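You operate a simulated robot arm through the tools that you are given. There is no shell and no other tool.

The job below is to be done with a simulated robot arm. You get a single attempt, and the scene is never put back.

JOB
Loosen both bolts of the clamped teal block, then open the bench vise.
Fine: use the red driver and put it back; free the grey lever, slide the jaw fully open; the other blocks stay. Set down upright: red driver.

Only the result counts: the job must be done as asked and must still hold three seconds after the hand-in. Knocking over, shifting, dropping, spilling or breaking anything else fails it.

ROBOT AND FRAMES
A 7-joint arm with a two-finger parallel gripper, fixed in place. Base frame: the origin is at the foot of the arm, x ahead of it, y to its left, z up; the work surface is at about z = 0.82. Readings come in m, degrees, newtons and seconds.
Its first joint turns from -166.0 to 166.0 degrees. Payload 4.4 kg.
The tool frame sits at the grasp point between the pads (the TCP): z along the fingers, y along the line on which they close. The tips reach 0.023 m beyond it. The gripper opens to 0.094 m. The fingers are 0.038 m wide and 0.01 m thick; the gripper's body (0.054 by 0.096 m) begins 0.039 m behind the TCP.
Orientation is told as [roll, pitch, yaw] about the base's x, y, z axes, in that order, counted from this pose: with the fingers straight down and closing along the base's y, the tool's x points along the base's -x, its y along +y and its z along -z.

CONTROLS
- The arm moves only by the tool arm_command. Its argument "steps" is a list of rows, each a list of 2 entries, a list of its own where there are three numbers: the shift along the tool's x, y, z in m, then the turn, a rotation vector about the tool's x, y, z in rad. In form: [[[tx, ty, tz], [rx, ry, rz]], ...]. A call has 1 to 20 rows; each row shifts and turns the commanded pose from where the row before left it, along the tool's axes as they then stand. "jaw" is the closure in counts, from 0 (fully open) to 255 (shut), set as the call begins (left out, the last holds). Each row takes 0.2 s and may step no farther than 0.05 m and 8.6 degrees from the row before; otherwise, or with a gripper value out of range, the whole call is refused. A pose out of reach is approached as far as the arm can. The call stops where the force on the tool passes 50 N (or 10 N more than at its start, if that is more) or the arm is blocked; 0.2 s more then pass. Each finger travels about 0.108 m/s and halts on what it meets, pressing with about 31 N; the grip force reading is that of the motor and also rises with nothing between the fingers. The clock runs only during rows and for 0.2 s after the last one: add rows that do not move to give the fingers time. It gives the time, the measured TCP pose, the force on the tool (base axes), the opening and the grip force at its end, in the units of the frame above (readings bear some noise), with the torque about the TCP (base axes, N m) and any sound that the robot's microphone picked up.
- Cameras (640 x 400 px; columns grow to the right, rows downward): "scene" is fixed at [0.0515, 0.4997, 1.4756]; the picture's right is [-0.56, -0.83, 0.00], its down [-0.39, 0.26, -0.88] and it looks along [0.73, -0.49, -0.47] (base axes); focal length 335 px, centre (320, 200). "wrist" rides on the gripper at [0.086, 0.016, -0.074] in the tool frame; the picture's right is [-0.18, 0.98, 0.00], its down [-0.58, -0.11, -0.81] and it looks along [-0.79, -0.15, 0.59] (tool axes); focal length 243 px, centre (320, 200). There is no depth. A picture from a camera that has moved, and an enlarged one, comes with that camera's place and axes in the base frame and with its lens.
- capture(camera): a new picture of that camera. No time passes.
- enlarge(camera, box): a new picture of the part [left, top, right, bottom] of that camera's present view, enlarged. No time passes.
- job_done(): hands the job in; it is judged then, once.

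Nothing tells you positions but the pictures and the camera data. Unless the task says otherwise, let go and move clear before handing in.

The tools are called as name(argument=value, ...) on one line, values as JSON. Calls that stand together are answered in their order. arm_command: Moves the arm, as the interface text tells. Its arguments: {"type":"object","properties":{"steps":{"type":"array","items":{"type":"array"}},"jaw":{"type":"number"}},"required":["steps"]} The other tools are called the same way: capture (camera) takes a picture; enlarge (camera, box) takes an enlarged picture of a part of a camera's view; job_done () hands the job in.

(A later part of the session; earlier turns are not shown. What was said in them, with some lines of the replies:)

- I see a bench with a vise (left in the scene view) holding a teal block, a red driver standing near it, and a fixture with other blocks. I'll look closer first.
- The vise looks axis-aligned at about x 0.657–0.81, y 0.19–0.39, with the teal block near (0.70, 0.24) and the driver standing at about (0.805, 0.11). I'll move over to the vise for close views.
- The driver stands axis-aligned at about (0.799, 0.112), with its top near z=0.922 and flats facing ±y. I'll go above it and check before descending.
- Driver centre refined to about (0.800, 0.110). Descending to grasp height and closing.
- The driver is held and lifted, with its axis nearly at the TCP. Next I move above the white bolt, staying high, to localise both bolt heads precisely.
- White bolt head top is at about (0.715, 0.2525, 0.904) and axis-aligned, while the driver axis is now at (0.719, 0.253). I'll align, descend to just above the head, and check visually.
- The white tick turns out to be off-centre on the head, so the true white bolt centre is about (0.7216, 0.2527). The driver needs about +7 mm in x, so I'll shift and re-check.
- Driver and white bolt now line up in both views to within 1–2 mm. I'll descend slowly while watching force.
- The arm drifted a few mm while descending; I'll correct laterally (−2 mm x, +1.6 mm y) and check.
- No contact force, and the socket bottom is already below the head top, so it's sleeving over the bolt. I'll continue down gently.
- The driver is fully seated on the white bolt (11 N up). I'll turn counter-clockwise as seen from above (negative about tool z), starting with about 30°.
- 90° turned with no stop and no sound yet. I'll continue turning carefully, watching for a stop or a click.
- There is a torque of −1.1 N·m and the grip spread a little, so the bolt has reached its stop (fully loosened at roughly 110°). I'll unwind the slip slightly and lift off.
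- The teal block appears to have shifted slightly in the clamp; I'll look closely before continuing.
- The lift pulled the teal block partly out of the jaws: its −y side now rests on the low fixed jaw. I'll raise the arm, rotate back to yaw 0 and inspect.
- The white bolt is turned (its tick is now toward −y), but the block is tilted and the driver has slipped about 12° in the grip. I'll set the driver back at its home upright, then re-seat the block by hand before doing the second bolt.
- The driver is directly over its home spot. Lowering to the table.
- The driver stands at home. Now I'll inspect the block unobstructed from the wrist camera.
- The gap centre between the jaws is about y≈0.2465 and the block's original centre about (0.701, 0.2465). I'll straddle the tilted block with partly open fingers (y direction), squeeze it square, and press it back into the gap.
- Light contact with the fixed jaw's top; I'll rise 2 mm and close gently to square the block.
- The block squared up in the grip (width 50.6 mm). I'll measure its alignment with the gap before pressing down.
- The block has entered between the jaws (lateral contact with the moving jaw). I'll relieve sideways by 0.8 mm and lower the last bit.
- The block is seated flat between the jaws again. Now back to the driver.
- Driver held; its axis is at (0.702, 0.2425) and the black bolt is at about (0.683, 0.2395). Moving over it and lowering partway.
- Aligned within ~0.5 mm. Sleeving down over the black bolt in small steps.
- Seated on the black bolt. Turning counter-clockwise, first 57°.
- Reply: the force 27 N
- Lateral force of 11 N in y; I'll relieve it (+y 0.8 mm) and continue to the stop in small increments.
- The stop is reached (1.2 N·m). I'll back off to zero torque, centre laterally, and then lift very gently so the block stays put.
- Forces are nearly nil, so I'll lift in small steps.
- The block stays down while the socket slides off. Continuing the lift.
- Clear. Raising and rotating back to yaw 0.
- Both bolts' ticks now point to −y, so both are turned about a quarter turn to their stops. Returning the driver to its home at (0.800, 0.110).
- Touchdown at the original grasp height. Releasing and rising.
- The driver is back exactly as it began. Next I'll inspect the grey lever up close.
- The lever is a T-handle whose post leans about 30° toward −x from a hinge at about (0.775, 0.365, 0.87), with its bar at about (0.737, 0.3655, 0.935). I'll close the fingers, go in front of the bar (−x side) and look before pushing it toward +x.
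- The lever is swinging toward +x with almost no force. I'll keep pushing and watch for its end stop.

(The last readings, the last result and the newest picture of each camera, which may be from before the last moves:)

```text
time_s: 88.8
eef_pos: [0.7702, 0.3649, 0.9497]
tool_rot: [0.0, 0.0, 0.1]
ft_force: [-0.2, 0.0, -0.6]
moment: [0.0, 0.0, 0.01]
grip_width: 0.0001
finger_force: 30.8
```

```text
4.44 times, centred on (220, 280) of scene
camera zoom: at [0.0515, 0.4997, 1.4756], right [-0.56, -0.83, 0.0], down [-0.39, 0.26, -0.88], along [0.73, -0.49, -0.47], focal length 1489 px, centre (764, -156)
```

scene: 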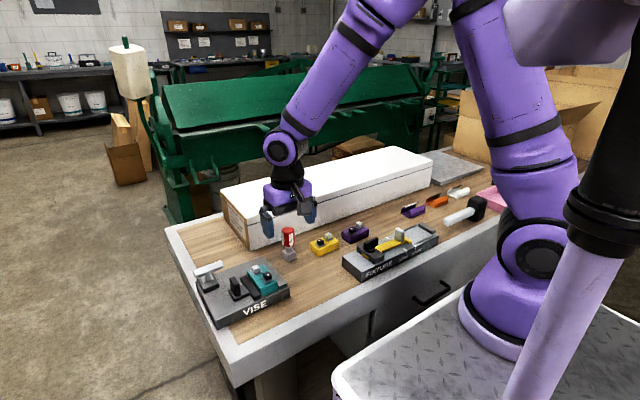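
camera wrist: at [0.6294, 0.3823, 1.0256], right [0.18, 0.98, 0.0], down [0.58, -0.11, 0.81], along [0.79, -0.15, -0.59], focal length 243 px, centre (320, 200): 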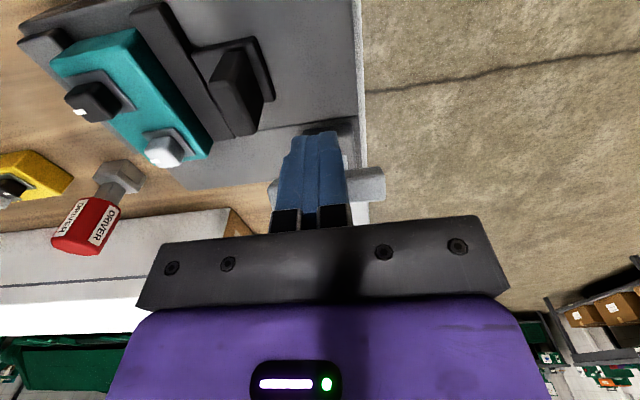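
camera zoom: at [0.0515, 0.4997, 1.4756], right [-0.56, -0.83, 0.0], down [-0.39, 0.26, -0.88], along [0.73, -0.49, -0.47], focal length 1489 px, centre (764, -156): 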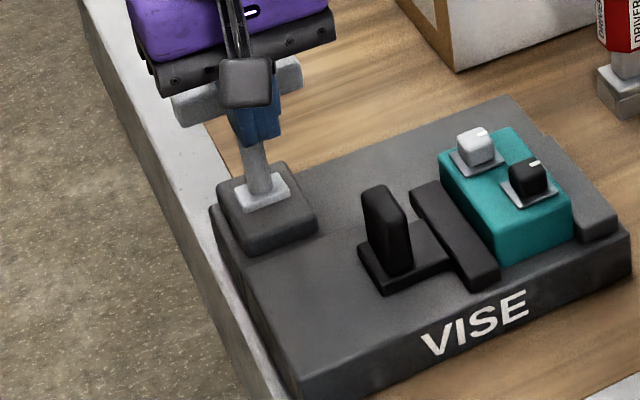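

arm_command(steps=[[[-0.004, 0, 0], [0, 0, 0]], [[-0.004, 0, 0], [0, 0, 0]], [[-0.004, 0, 0.001], [0, 0, 0]], [[-0.004, 0, 0.001], [0, 0, 0]], [[-0.004, 0, 0.001], [0, 0, 0]], [[0, 0, 0], [0, 0, 0]]], jaw=255)

enlarge(camera="wrist", box=[250, 110, 410, 230])

enlarge(camera="scene", box=[175, 225, 265, 315])

```text
time_s: 90.2
eef_pos: [0.7895, 0.3648, 0.9463]
tool_rot: [0.0, 0.0, 0.1]
ft_force: [-0.6, 0.5, -0.3]
moment: [0.01, -0.02, 0.0]
grip_width: 0.0001
finger_force: 31.0
```

```text
3.33 times, centred on (330, 170) of wrist
camera zoom: at [0.7041, 0.3817, 1.0215], right [0.18, 0.98, 0.0], down [0.58, -0.11, 0.81], along [0.79, -0.15, -0.59], focal length 809 px, centre (287, 300)
```

zoom: 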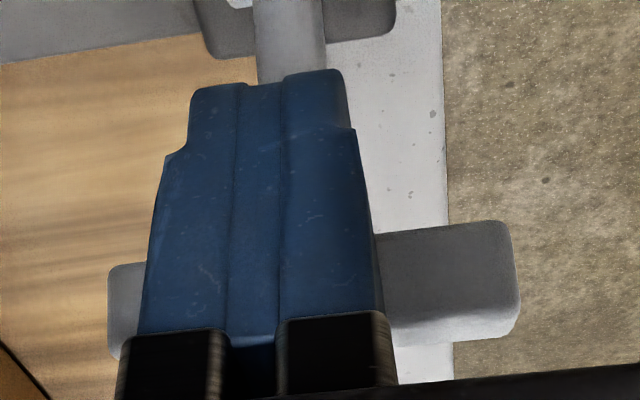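

```text
4.44 times, centred on (220, 270) of scene
camera zoom: at [0.0515, 0.4997, 1.4756], right [-0.56, -0.83, 0.0], down [-0.39, 0.26, -0.88], along [0.73, -0.49, -0.47], focal length 1489 px, centre (764, -111)
```

zoom: 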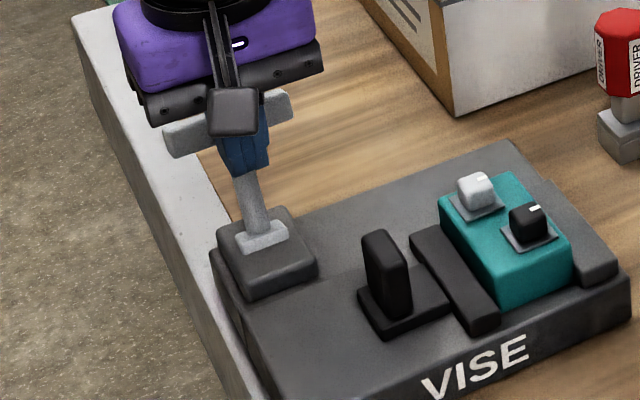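

arm_command(steps=[[[-0.004, 0, 0.001], [0, 0, 0]], [[-0.004, 0, 0.002], [0, 0, 0]], [[-0.004, 0, 0.002], [0, 0, 0]], [[-0.004, 0, 0.002], [0, 0, 0]], [[0, 0, 0], [0, 0, 0]]], jaw=255)

enlarge(camera="wrist", box=[250, 110, 410, 230])

enlarge(camera="scene", box=[175, 225, 265, 315])

```text
time_s: 91.3
eef_pos: [0.8005, 0.3661, 0.941]
tool_rot: [-0.1, 0.4, 0.2]
ft_force: [-24.5, -10.8, 21.2]
moment: [-0.43, 0.15, -0.15]
grip_width: 0.0
finger_force: 31.3
stopped in row 5: the force on the tool passed its limit at 51 N (the readings are from after the stop); the commanded pose is now the measured one
```

```text
3.33 times, centred on (330, 170) of wrist
camera zoom: at [0.7154, 0.3822, 1.0173], right [0.18, 0.98, 0.0], down [0.59, -0.1, 0.8], along [0.79, -0.15, -0.6], focal length 809 px, centre (287, 300)
```

zoom: 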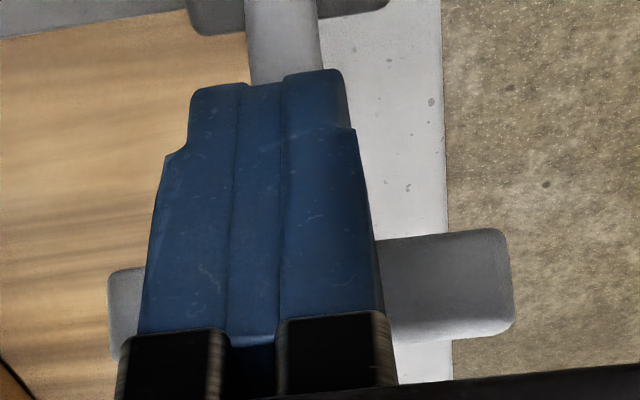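

```text
4.44 times, centred on (220, 270) of scene
camera zoom: at [0.0515, 0.4997, 1.4756], right [-0.56, -0.83, 0.0], down [-0.39, 0.26, -0.88], along [0.73, -0.49, -0.47], focal length 1489 px, centre (764, -111)
```

zoom: 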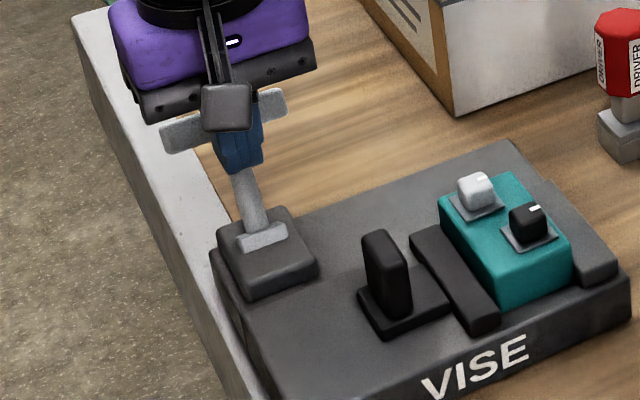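

The lever hit its far end stop, so it's swung fully over. Backing off and rising to check that it stays.

arm_command(steps=[[[0.003, 0, -0.002], [0, 0, 0]], [[0.01, 0, 0], [0, 0, 0]], [[0.02, 0, -0.01], [0, 0, 0]], [[0.03, 0, -0.03], [0, 0, 0]], [[0.03, 0, -0.03], [0, 0, 0]], [[0.03, 0, 0], [0, 0, 0]], [[0, 0, 0], [0, 0, 0]]], jaw=255)

capture(camera="wrist")

enlarge(camera="scene", box=[175, 225, 305, 335])

```text
time_s: 92.9
eef_pos: [0.6801, 0.3652, 1.0111]
tool_rot: [-0.1, 0.3, 0.1]
ft_force: [0.4, -0.1, 0.0]
moment: [0.04, -0.02, 0.02]
grip_width: 0.0
finger_force: 30.1
```

```text
taken
camera wrist: at [0.5954, 0.3808, 1.0865], right [0.18, 0.98, 0.0], down [0.59, -0.11, 0.8], along [0.79, -0.15, -0.6], focal length 243 px, centre (320, 200)
```

wrist: 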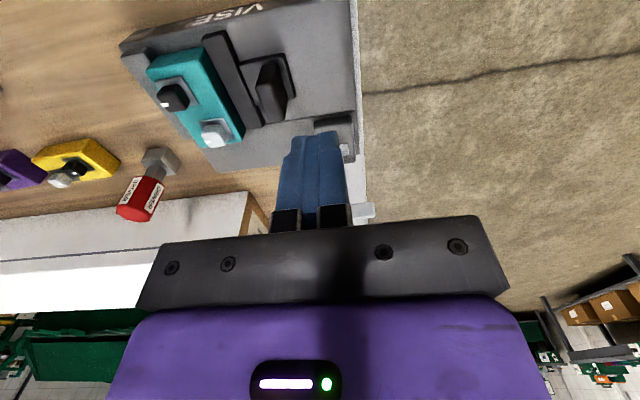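

```text
3.64 times, centred on (240, 280) of scene
camera zoom: at [0.0515, 0.4997, 1.4756], right [-0.56, -0.83, 0.0], down [-0.39, 0.26, -0.88], along [0.73, -0.49, -0.47], focal length 1218 px, centre (611, -91)
```

zoom: 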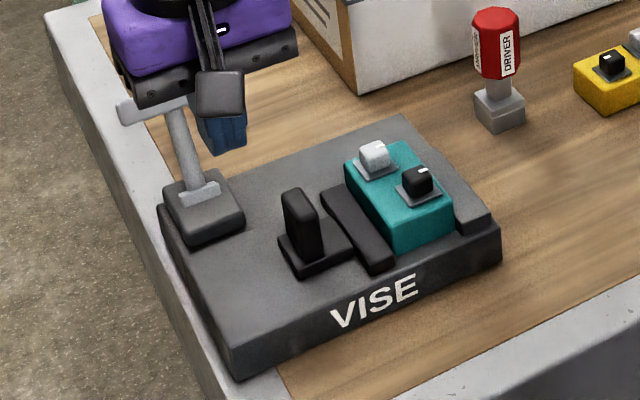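

The lever stays over. Now I'll locate the black jaw tab accurately.

enlarge(camera="wrist", box=[190, 20, 310, 120])

enlarge(camera="scene", box=[215, 265, 265, 315])

```text
4.00 times, centred on (250, 70) of wrist
camera zoom: at [0.5954, 0.3808, 1.0865], right [0.18, 0.98, 0.0], down [0.59, -0.11, 0.8], along [0.79, -0.15, -0.6], focal length 970 px, centre (600, 720)
```

zoom: 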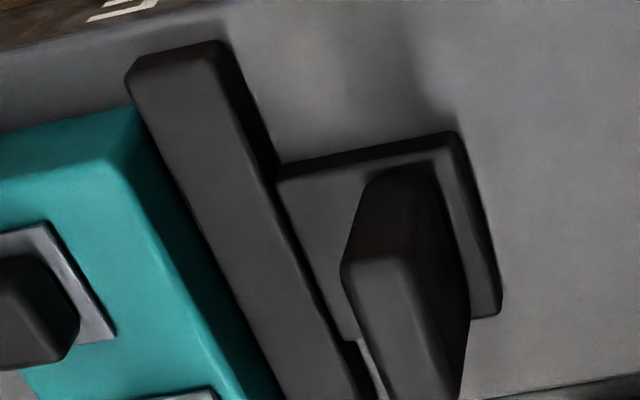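

```text
8.00 times, centred on (240, 290) of scene
camera zoom: at [0.0515, 0.4997, 1.4756], right [-0.56, -0.83, 0.0], down [-0.39, 0.26, -0.88], along [0.73, -0.49, -0.47], focal length 2680 px, centre (960, -520)
```

zoom: 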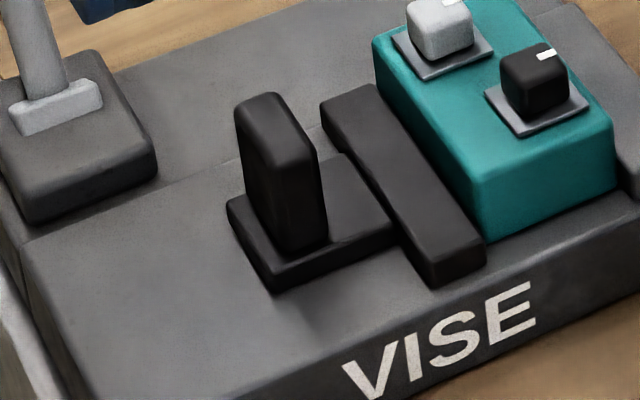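

The tab spans x 0.684–0.719, y 0.313–0.325, top z≈0.90. I'll put the closed fingers on its −y side, between the jaw bar and the tab.

arm_command(steps=[[[-0.01, -0.036, 0], [0, 0, 0]], [[-0.01, -0.036, 0], [0, 0, 0]], [[0, 0, 0.03], [0, 0, 0]], [[0, 0, 0.03], [0, 0, 0]], [[0, 0, 0], [0, 0, 0]], [[0, 0, 0], [0, 0, 0]]], jaw=255)

capture(camera="wrist")

enlarge(camera="scene", box=[205, 235, 305, 325])

```text
time_s: 94.3
eef_pos: [0.7049, 0.2925, 0.9507]
tool_rot: [-0.2, 0.3, 0.2]
ft_force: [0.5, 0.0, -0.5]
moment: [0.0, 0.0, -0.01]
grip_width: 0.0
finger_force: 30.7
```

```text
taken
camera wrist: at [0.6196, 0.3093, 1.027], right [0.18, 0.98, 0.0], down [0.59, -0.11, 0.8], along [0.79, -0.15, -0.6], focal length 243 px, centre (320, 200)
```

wrist: 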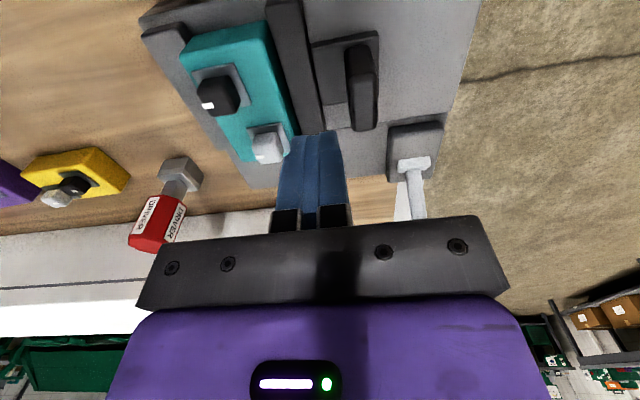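

```text
4.44 times, centred on (255, 280) of scene
camera zoom: at [0.0515, 0.4997, 1.4756], right [-0.56, -0.83, 0.0], down [-0.39, 0.26, -0.88], along [0.73, -0.49, -0.47], focal length 1489 px, centre (609, -156)
```

zoom: 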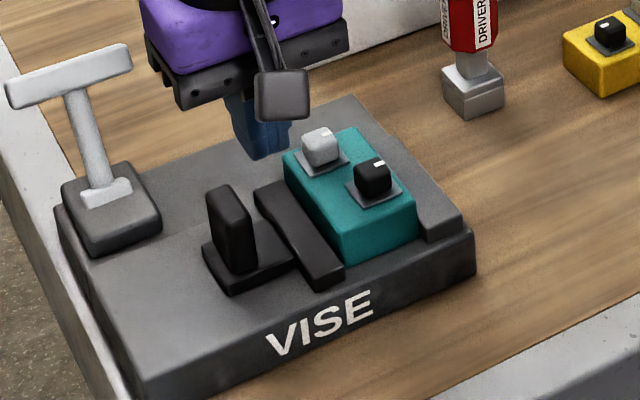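

arm_command(steps=[[[0.003, 0.001, 0.02], [0, 0, 0]], [[0, 0, 0.02], [0, 0, 0]], [[0, 0, 0.01], [0, 0, 0]], [[0, 0, 0], [0, 0, 0]]], jaw=255)

capture(camera="wrist")

enlarge(camera="scene", box=[205, 235, 305, 325])

```text
time_s: 95.3
eef_pos: [0.699, 0.2929, 0.9028]
tool_rot: [-0.1, 0.3, 0.2]
ft_force: [0.3, -0.1, -0.4]
moment: [-0.01, -0.01, 0.0]
grip_width: 0.0
finger_force: 30.9
```

```text
taken
camera wrist: at [0.6129, 0.3093, 0.9779], right [0.18, 0.98, 0.0], down [0.59, -0.11, 0.8], along [0.79, -0.15, -0.6], focal length 243 px, centre (320, 200)
```

wrist: 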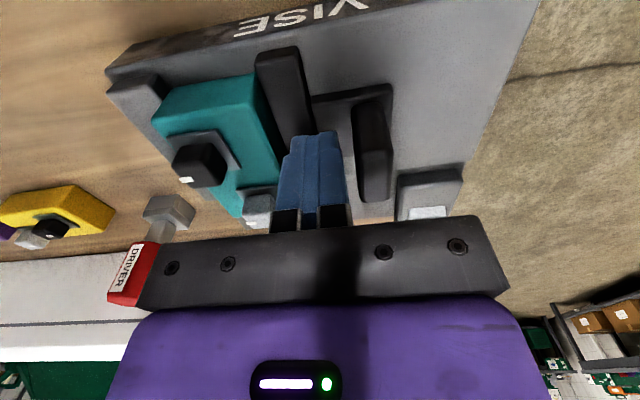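

```text
4.44 times, centred on (255, 280) of scene
camera zoom: at [0.0515, 0.4997, 1.4756], right [-0.56, -0.83, 0.0], down [-0.39, 0.26, -0.88], along [0.73, -0.49, -0.47], focal length 1489 px, centre (609, -156)
```

zoom: 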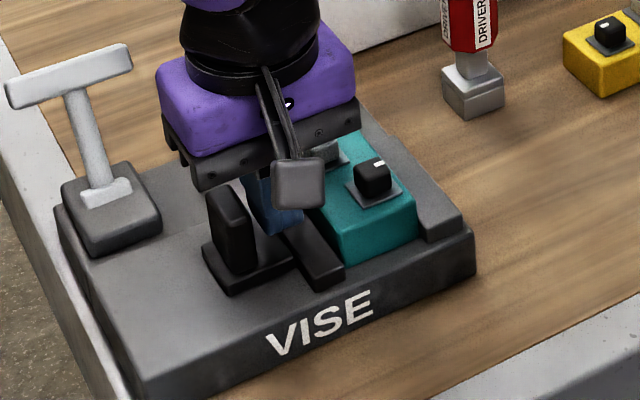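

Fingers are between the jaw and the tab. Pushing the tab toward +y.

arm_command(steps=[[[0, 0.004, 0], [0, 0, 0]], [[0, 0.004, 0], [0, 0, 0]], [[0, 0.004, 0], [0, 0, 0]], [[0, 0.004, 0], [0, 0, 0]], [[0, 0.004, 0], [0, 0, 0]], [[0, 0, 0], [0, 0, 0]]], jaw=255)

enlarge(camera="scene", box=[205, 235, 305, 325])

```text
time_s: 96.7
eef_pos: [0.6976, 0.3158, 0.9029]
tool_rot: [-0.1, 0.3, 0.2]
ft_force: [1.2, -0.8, -0.3]
moment: [0.01, 0.05, 0.01]
grip_width: 0.0
finger_force: 30.7
```

```text
4.44 times, centred on (255, 280) of scene
camera zoom: at [0.0515, 0.4997, 1.4756], right [-0.56, -0.83, 0.0], down [-0.39, 0.26, -0.88], along [0.73, -0.49, -0.47], focal length 1489 px, centre (609, -156)
```

zoom: 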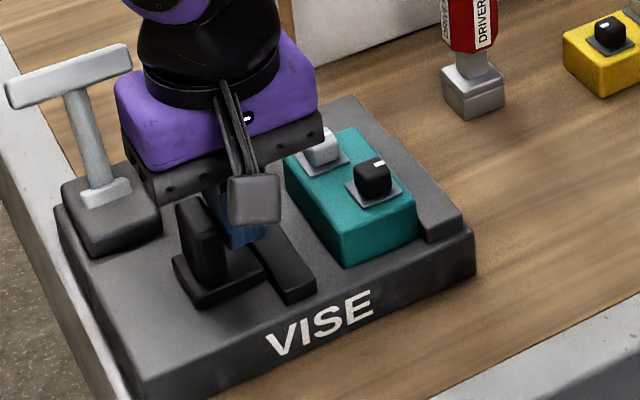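

The jaw is sliding open freely and the block stays. I'll continue to the end stop.

arm_command(steps=[[[0, 0.004, 0], [0, 0, 0]], [[0, 0.004, 0], [0, 0, 0]], [[0, 0.004, 0], [0, 0, 0]], [[0, 0.004, 0], [0, 0, 0]], [[0, 0.004, 0], [0, 0, 0]], [[0, 0, 0], [0, 0, 0]]], jaw=255)

enlarge(camera="scene", box=[205, 235, 305, 325])

```text
time_s: 98.1
eef_pos: [0.6991, 0.3341, 0.9019]
tool_rot: [-0.1, 0.3, 0.2]
ft_force: [-0.4, -0.9, -0.2]
moment: [0.02, 0.02, -0.04]
grip_width: 0.0
finger_force: 31.1
```

```text
4.44 times, centred on (255, 280) of scene
camera zoom: at [0.0515, 0.4997, 1.4756], right [-0.56, -0.83, 0.0], down [-0.39, 0.26, -0.88], along [0.73, -0.49, -0.47], focal length 1489 px, centre (609, -156)
```

zoom: 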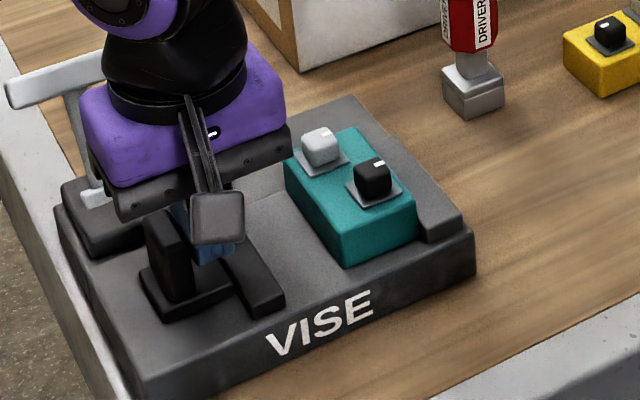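

arm_command(steps=[[[0, 0.004, 0], [0, 0, 0]], [[0, 0.004, 0], [0, 0, 0]], [[0, 0.004, 0], [0, 0, 0]], [[0, 0.004, 0], [0, 0, 0]], [[0, 0, 0], [0, 0, 0]]], jaw=255)

enlarge(camera="scene", box=[185, 235, 305, 335])

```text
time_s: 99.3
eef_pos: [0.697, 0.3447, 0.9026]
tool_rot: [-0.2, 0.4, 0.1]
ft_force: [-6.3, -37.7, 12.8]
moment: [0.16, -0.03, -0.07]
grip_width: 0.0001
finger_force: 30.9
```

```text
4.00 times, centred on (245, 285) of scene
camera zoom: at [0.0515, 0.4997, 1.4756], right [-0.56, -0.83, 0.0], down [-0.39, 0.26, -0.88], along [0.73, -0.49, -0.47], focal length 1340 px, centre (620, -140)
```

zoom: 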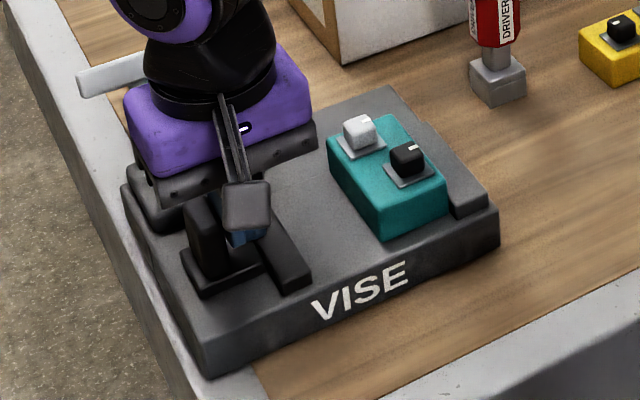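

A firm −38 N means the jaw is at its open end stop. Backing the fingers off and rising clear.

arm_command(steps=[[[0, -0.006, 0], [0, 0, 0]], [[0, -0.006, 0], [0, 0, 0]], [[0, -0.004, 0], [0, 0, 0]], [[0, 0, -0.04], [0, 0, 0]], [[0, 0, -0.04], [0, 0, 0]], [[0.02, -0.02, -0.04], [0, 0, 0]], [[0.02, -0.03, 0], [0, 0, 0]], [[0.02, -0.03, 0], [0, 0, 0]], [[0, 0, 0], [0, 0, 0]]], jaw=255)

capture(camera="wrist")

capture(camera="scene")

enlarge(camera="scene", box=[185, 225, 305, 335])

```text
time_s: 101.3
eef_pos: [0.6376, 0.2571, 1.0216]
tool_rot: [-0.1, 0.4, 0.2]
ft_force: [0.0, -0.5, -0.2]
moment: [-0.02, -0.02, 0.01]
grip_width: 0.0001
finger_force: 31.4
```

```text
taken
camera wrist: at [0.5522, 0.2731, 1.0968], right [0.18, 0.98, 0.0], down [0.59, -0.11, 0.8], along [0.79, -0.15, -0.6], focal length 243 px, centre (320, 200)
```

wrist: 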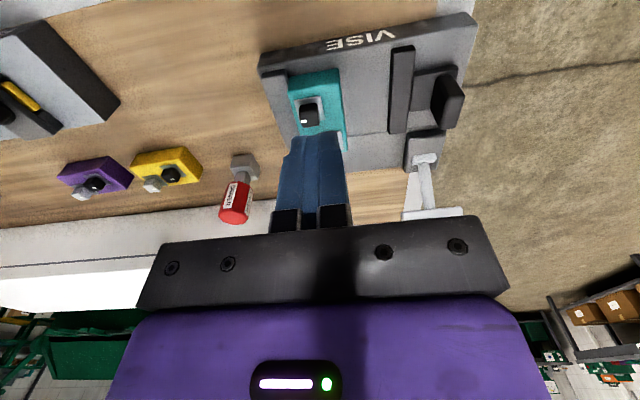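

```text
taken
```

scene: 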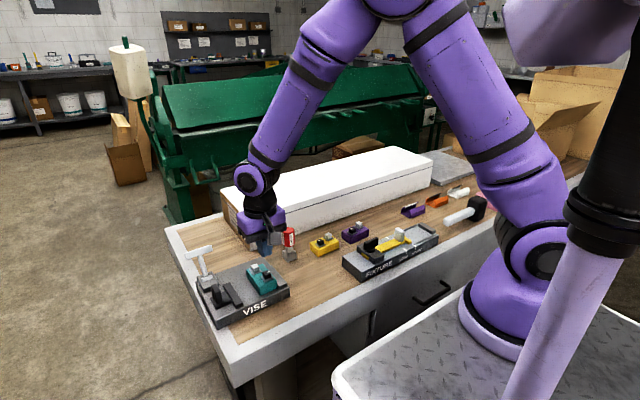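

```text
3.64 times, centred on (245, 280) of scene
camera zoom: at [0.0515, 0.4997, 1.4756], right [-0.56, -0.83, 0.0], down [-0.39, 0.26, -0.88], along [0.73, -0.49, -0.47], focal length 1218 px, centre (593, -91)
```

zoom: 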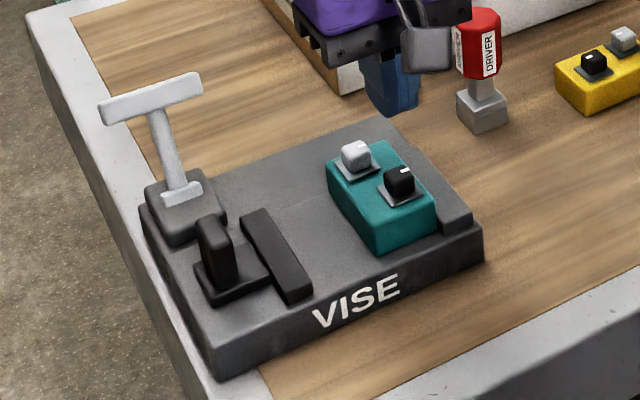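

The jaw is fully open, the lever is over, the driver is home and the block is in place. One last close check of the bolts and the jaw end position.

enlarge(camera="scene", box=[260, 250, 310, 300])

enlarge(camera="scene", box=[270, 180, 540, 300])

```text
8.00 times, centred on (285, 275) of scene
camera zoom: at [0.0515, 0.4997, 1.4756], right [-0.56, -0.83, 0.0], down [-0.39, 0.26, -0.88], along [0.73, -0.49, -0.47], focal length 2680 px, centre (600, -400)
```

zoom: 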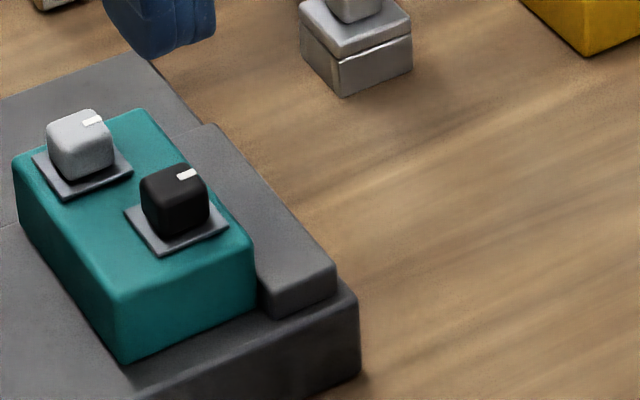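

```text
2.37 times, centred on (405, 240) of scene
camera zoom: at [0.0515, 0.4997, 1.4756], right [-0.56, -0.83, 0.0], down [-0.39, 0.26, -0.88], along [0.73, -0.49, -0.47], focal length 794 px, centre (118, 105)
```

zoom: 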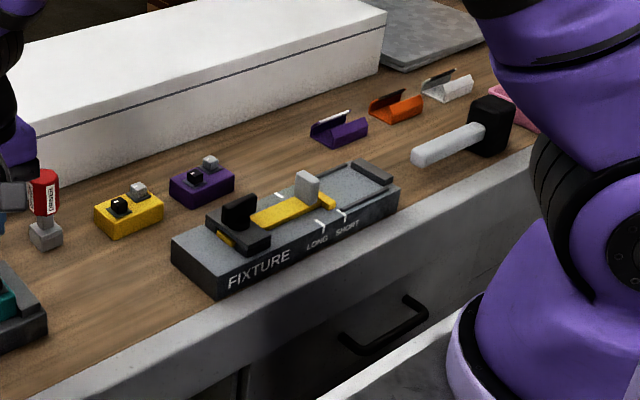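

Both bolts show the same quarter-turn position. The lever is thrown over, the jaw is at its open stop, the driver stands upright at home, and nothing else has moved. Handing in.

job_done()

```text
The job is handed in.
```

I turned both bolts on the teal block about a quarter turn counter-clockwise, until each reached its stop. Then I swung the grey lever over to its far stop and slid the jaw to its open stop. The red driver is back at its original spot, standing upright, and the gripper is clear of everything.

**Block slipped out:** Lifting the driver off the first (white) bolt pulled the teal block partly out of the jaws and left it tilted. I gripped it and pressed it back flat between the jaws before doing the second (black) bolt. It now sits about 3.5 mm further in x than where it started.

In the final pictures the yellow and purple blocks, the fixture and the rest of the bench look undisturbed. I handed the job in and have not seen a verdict.
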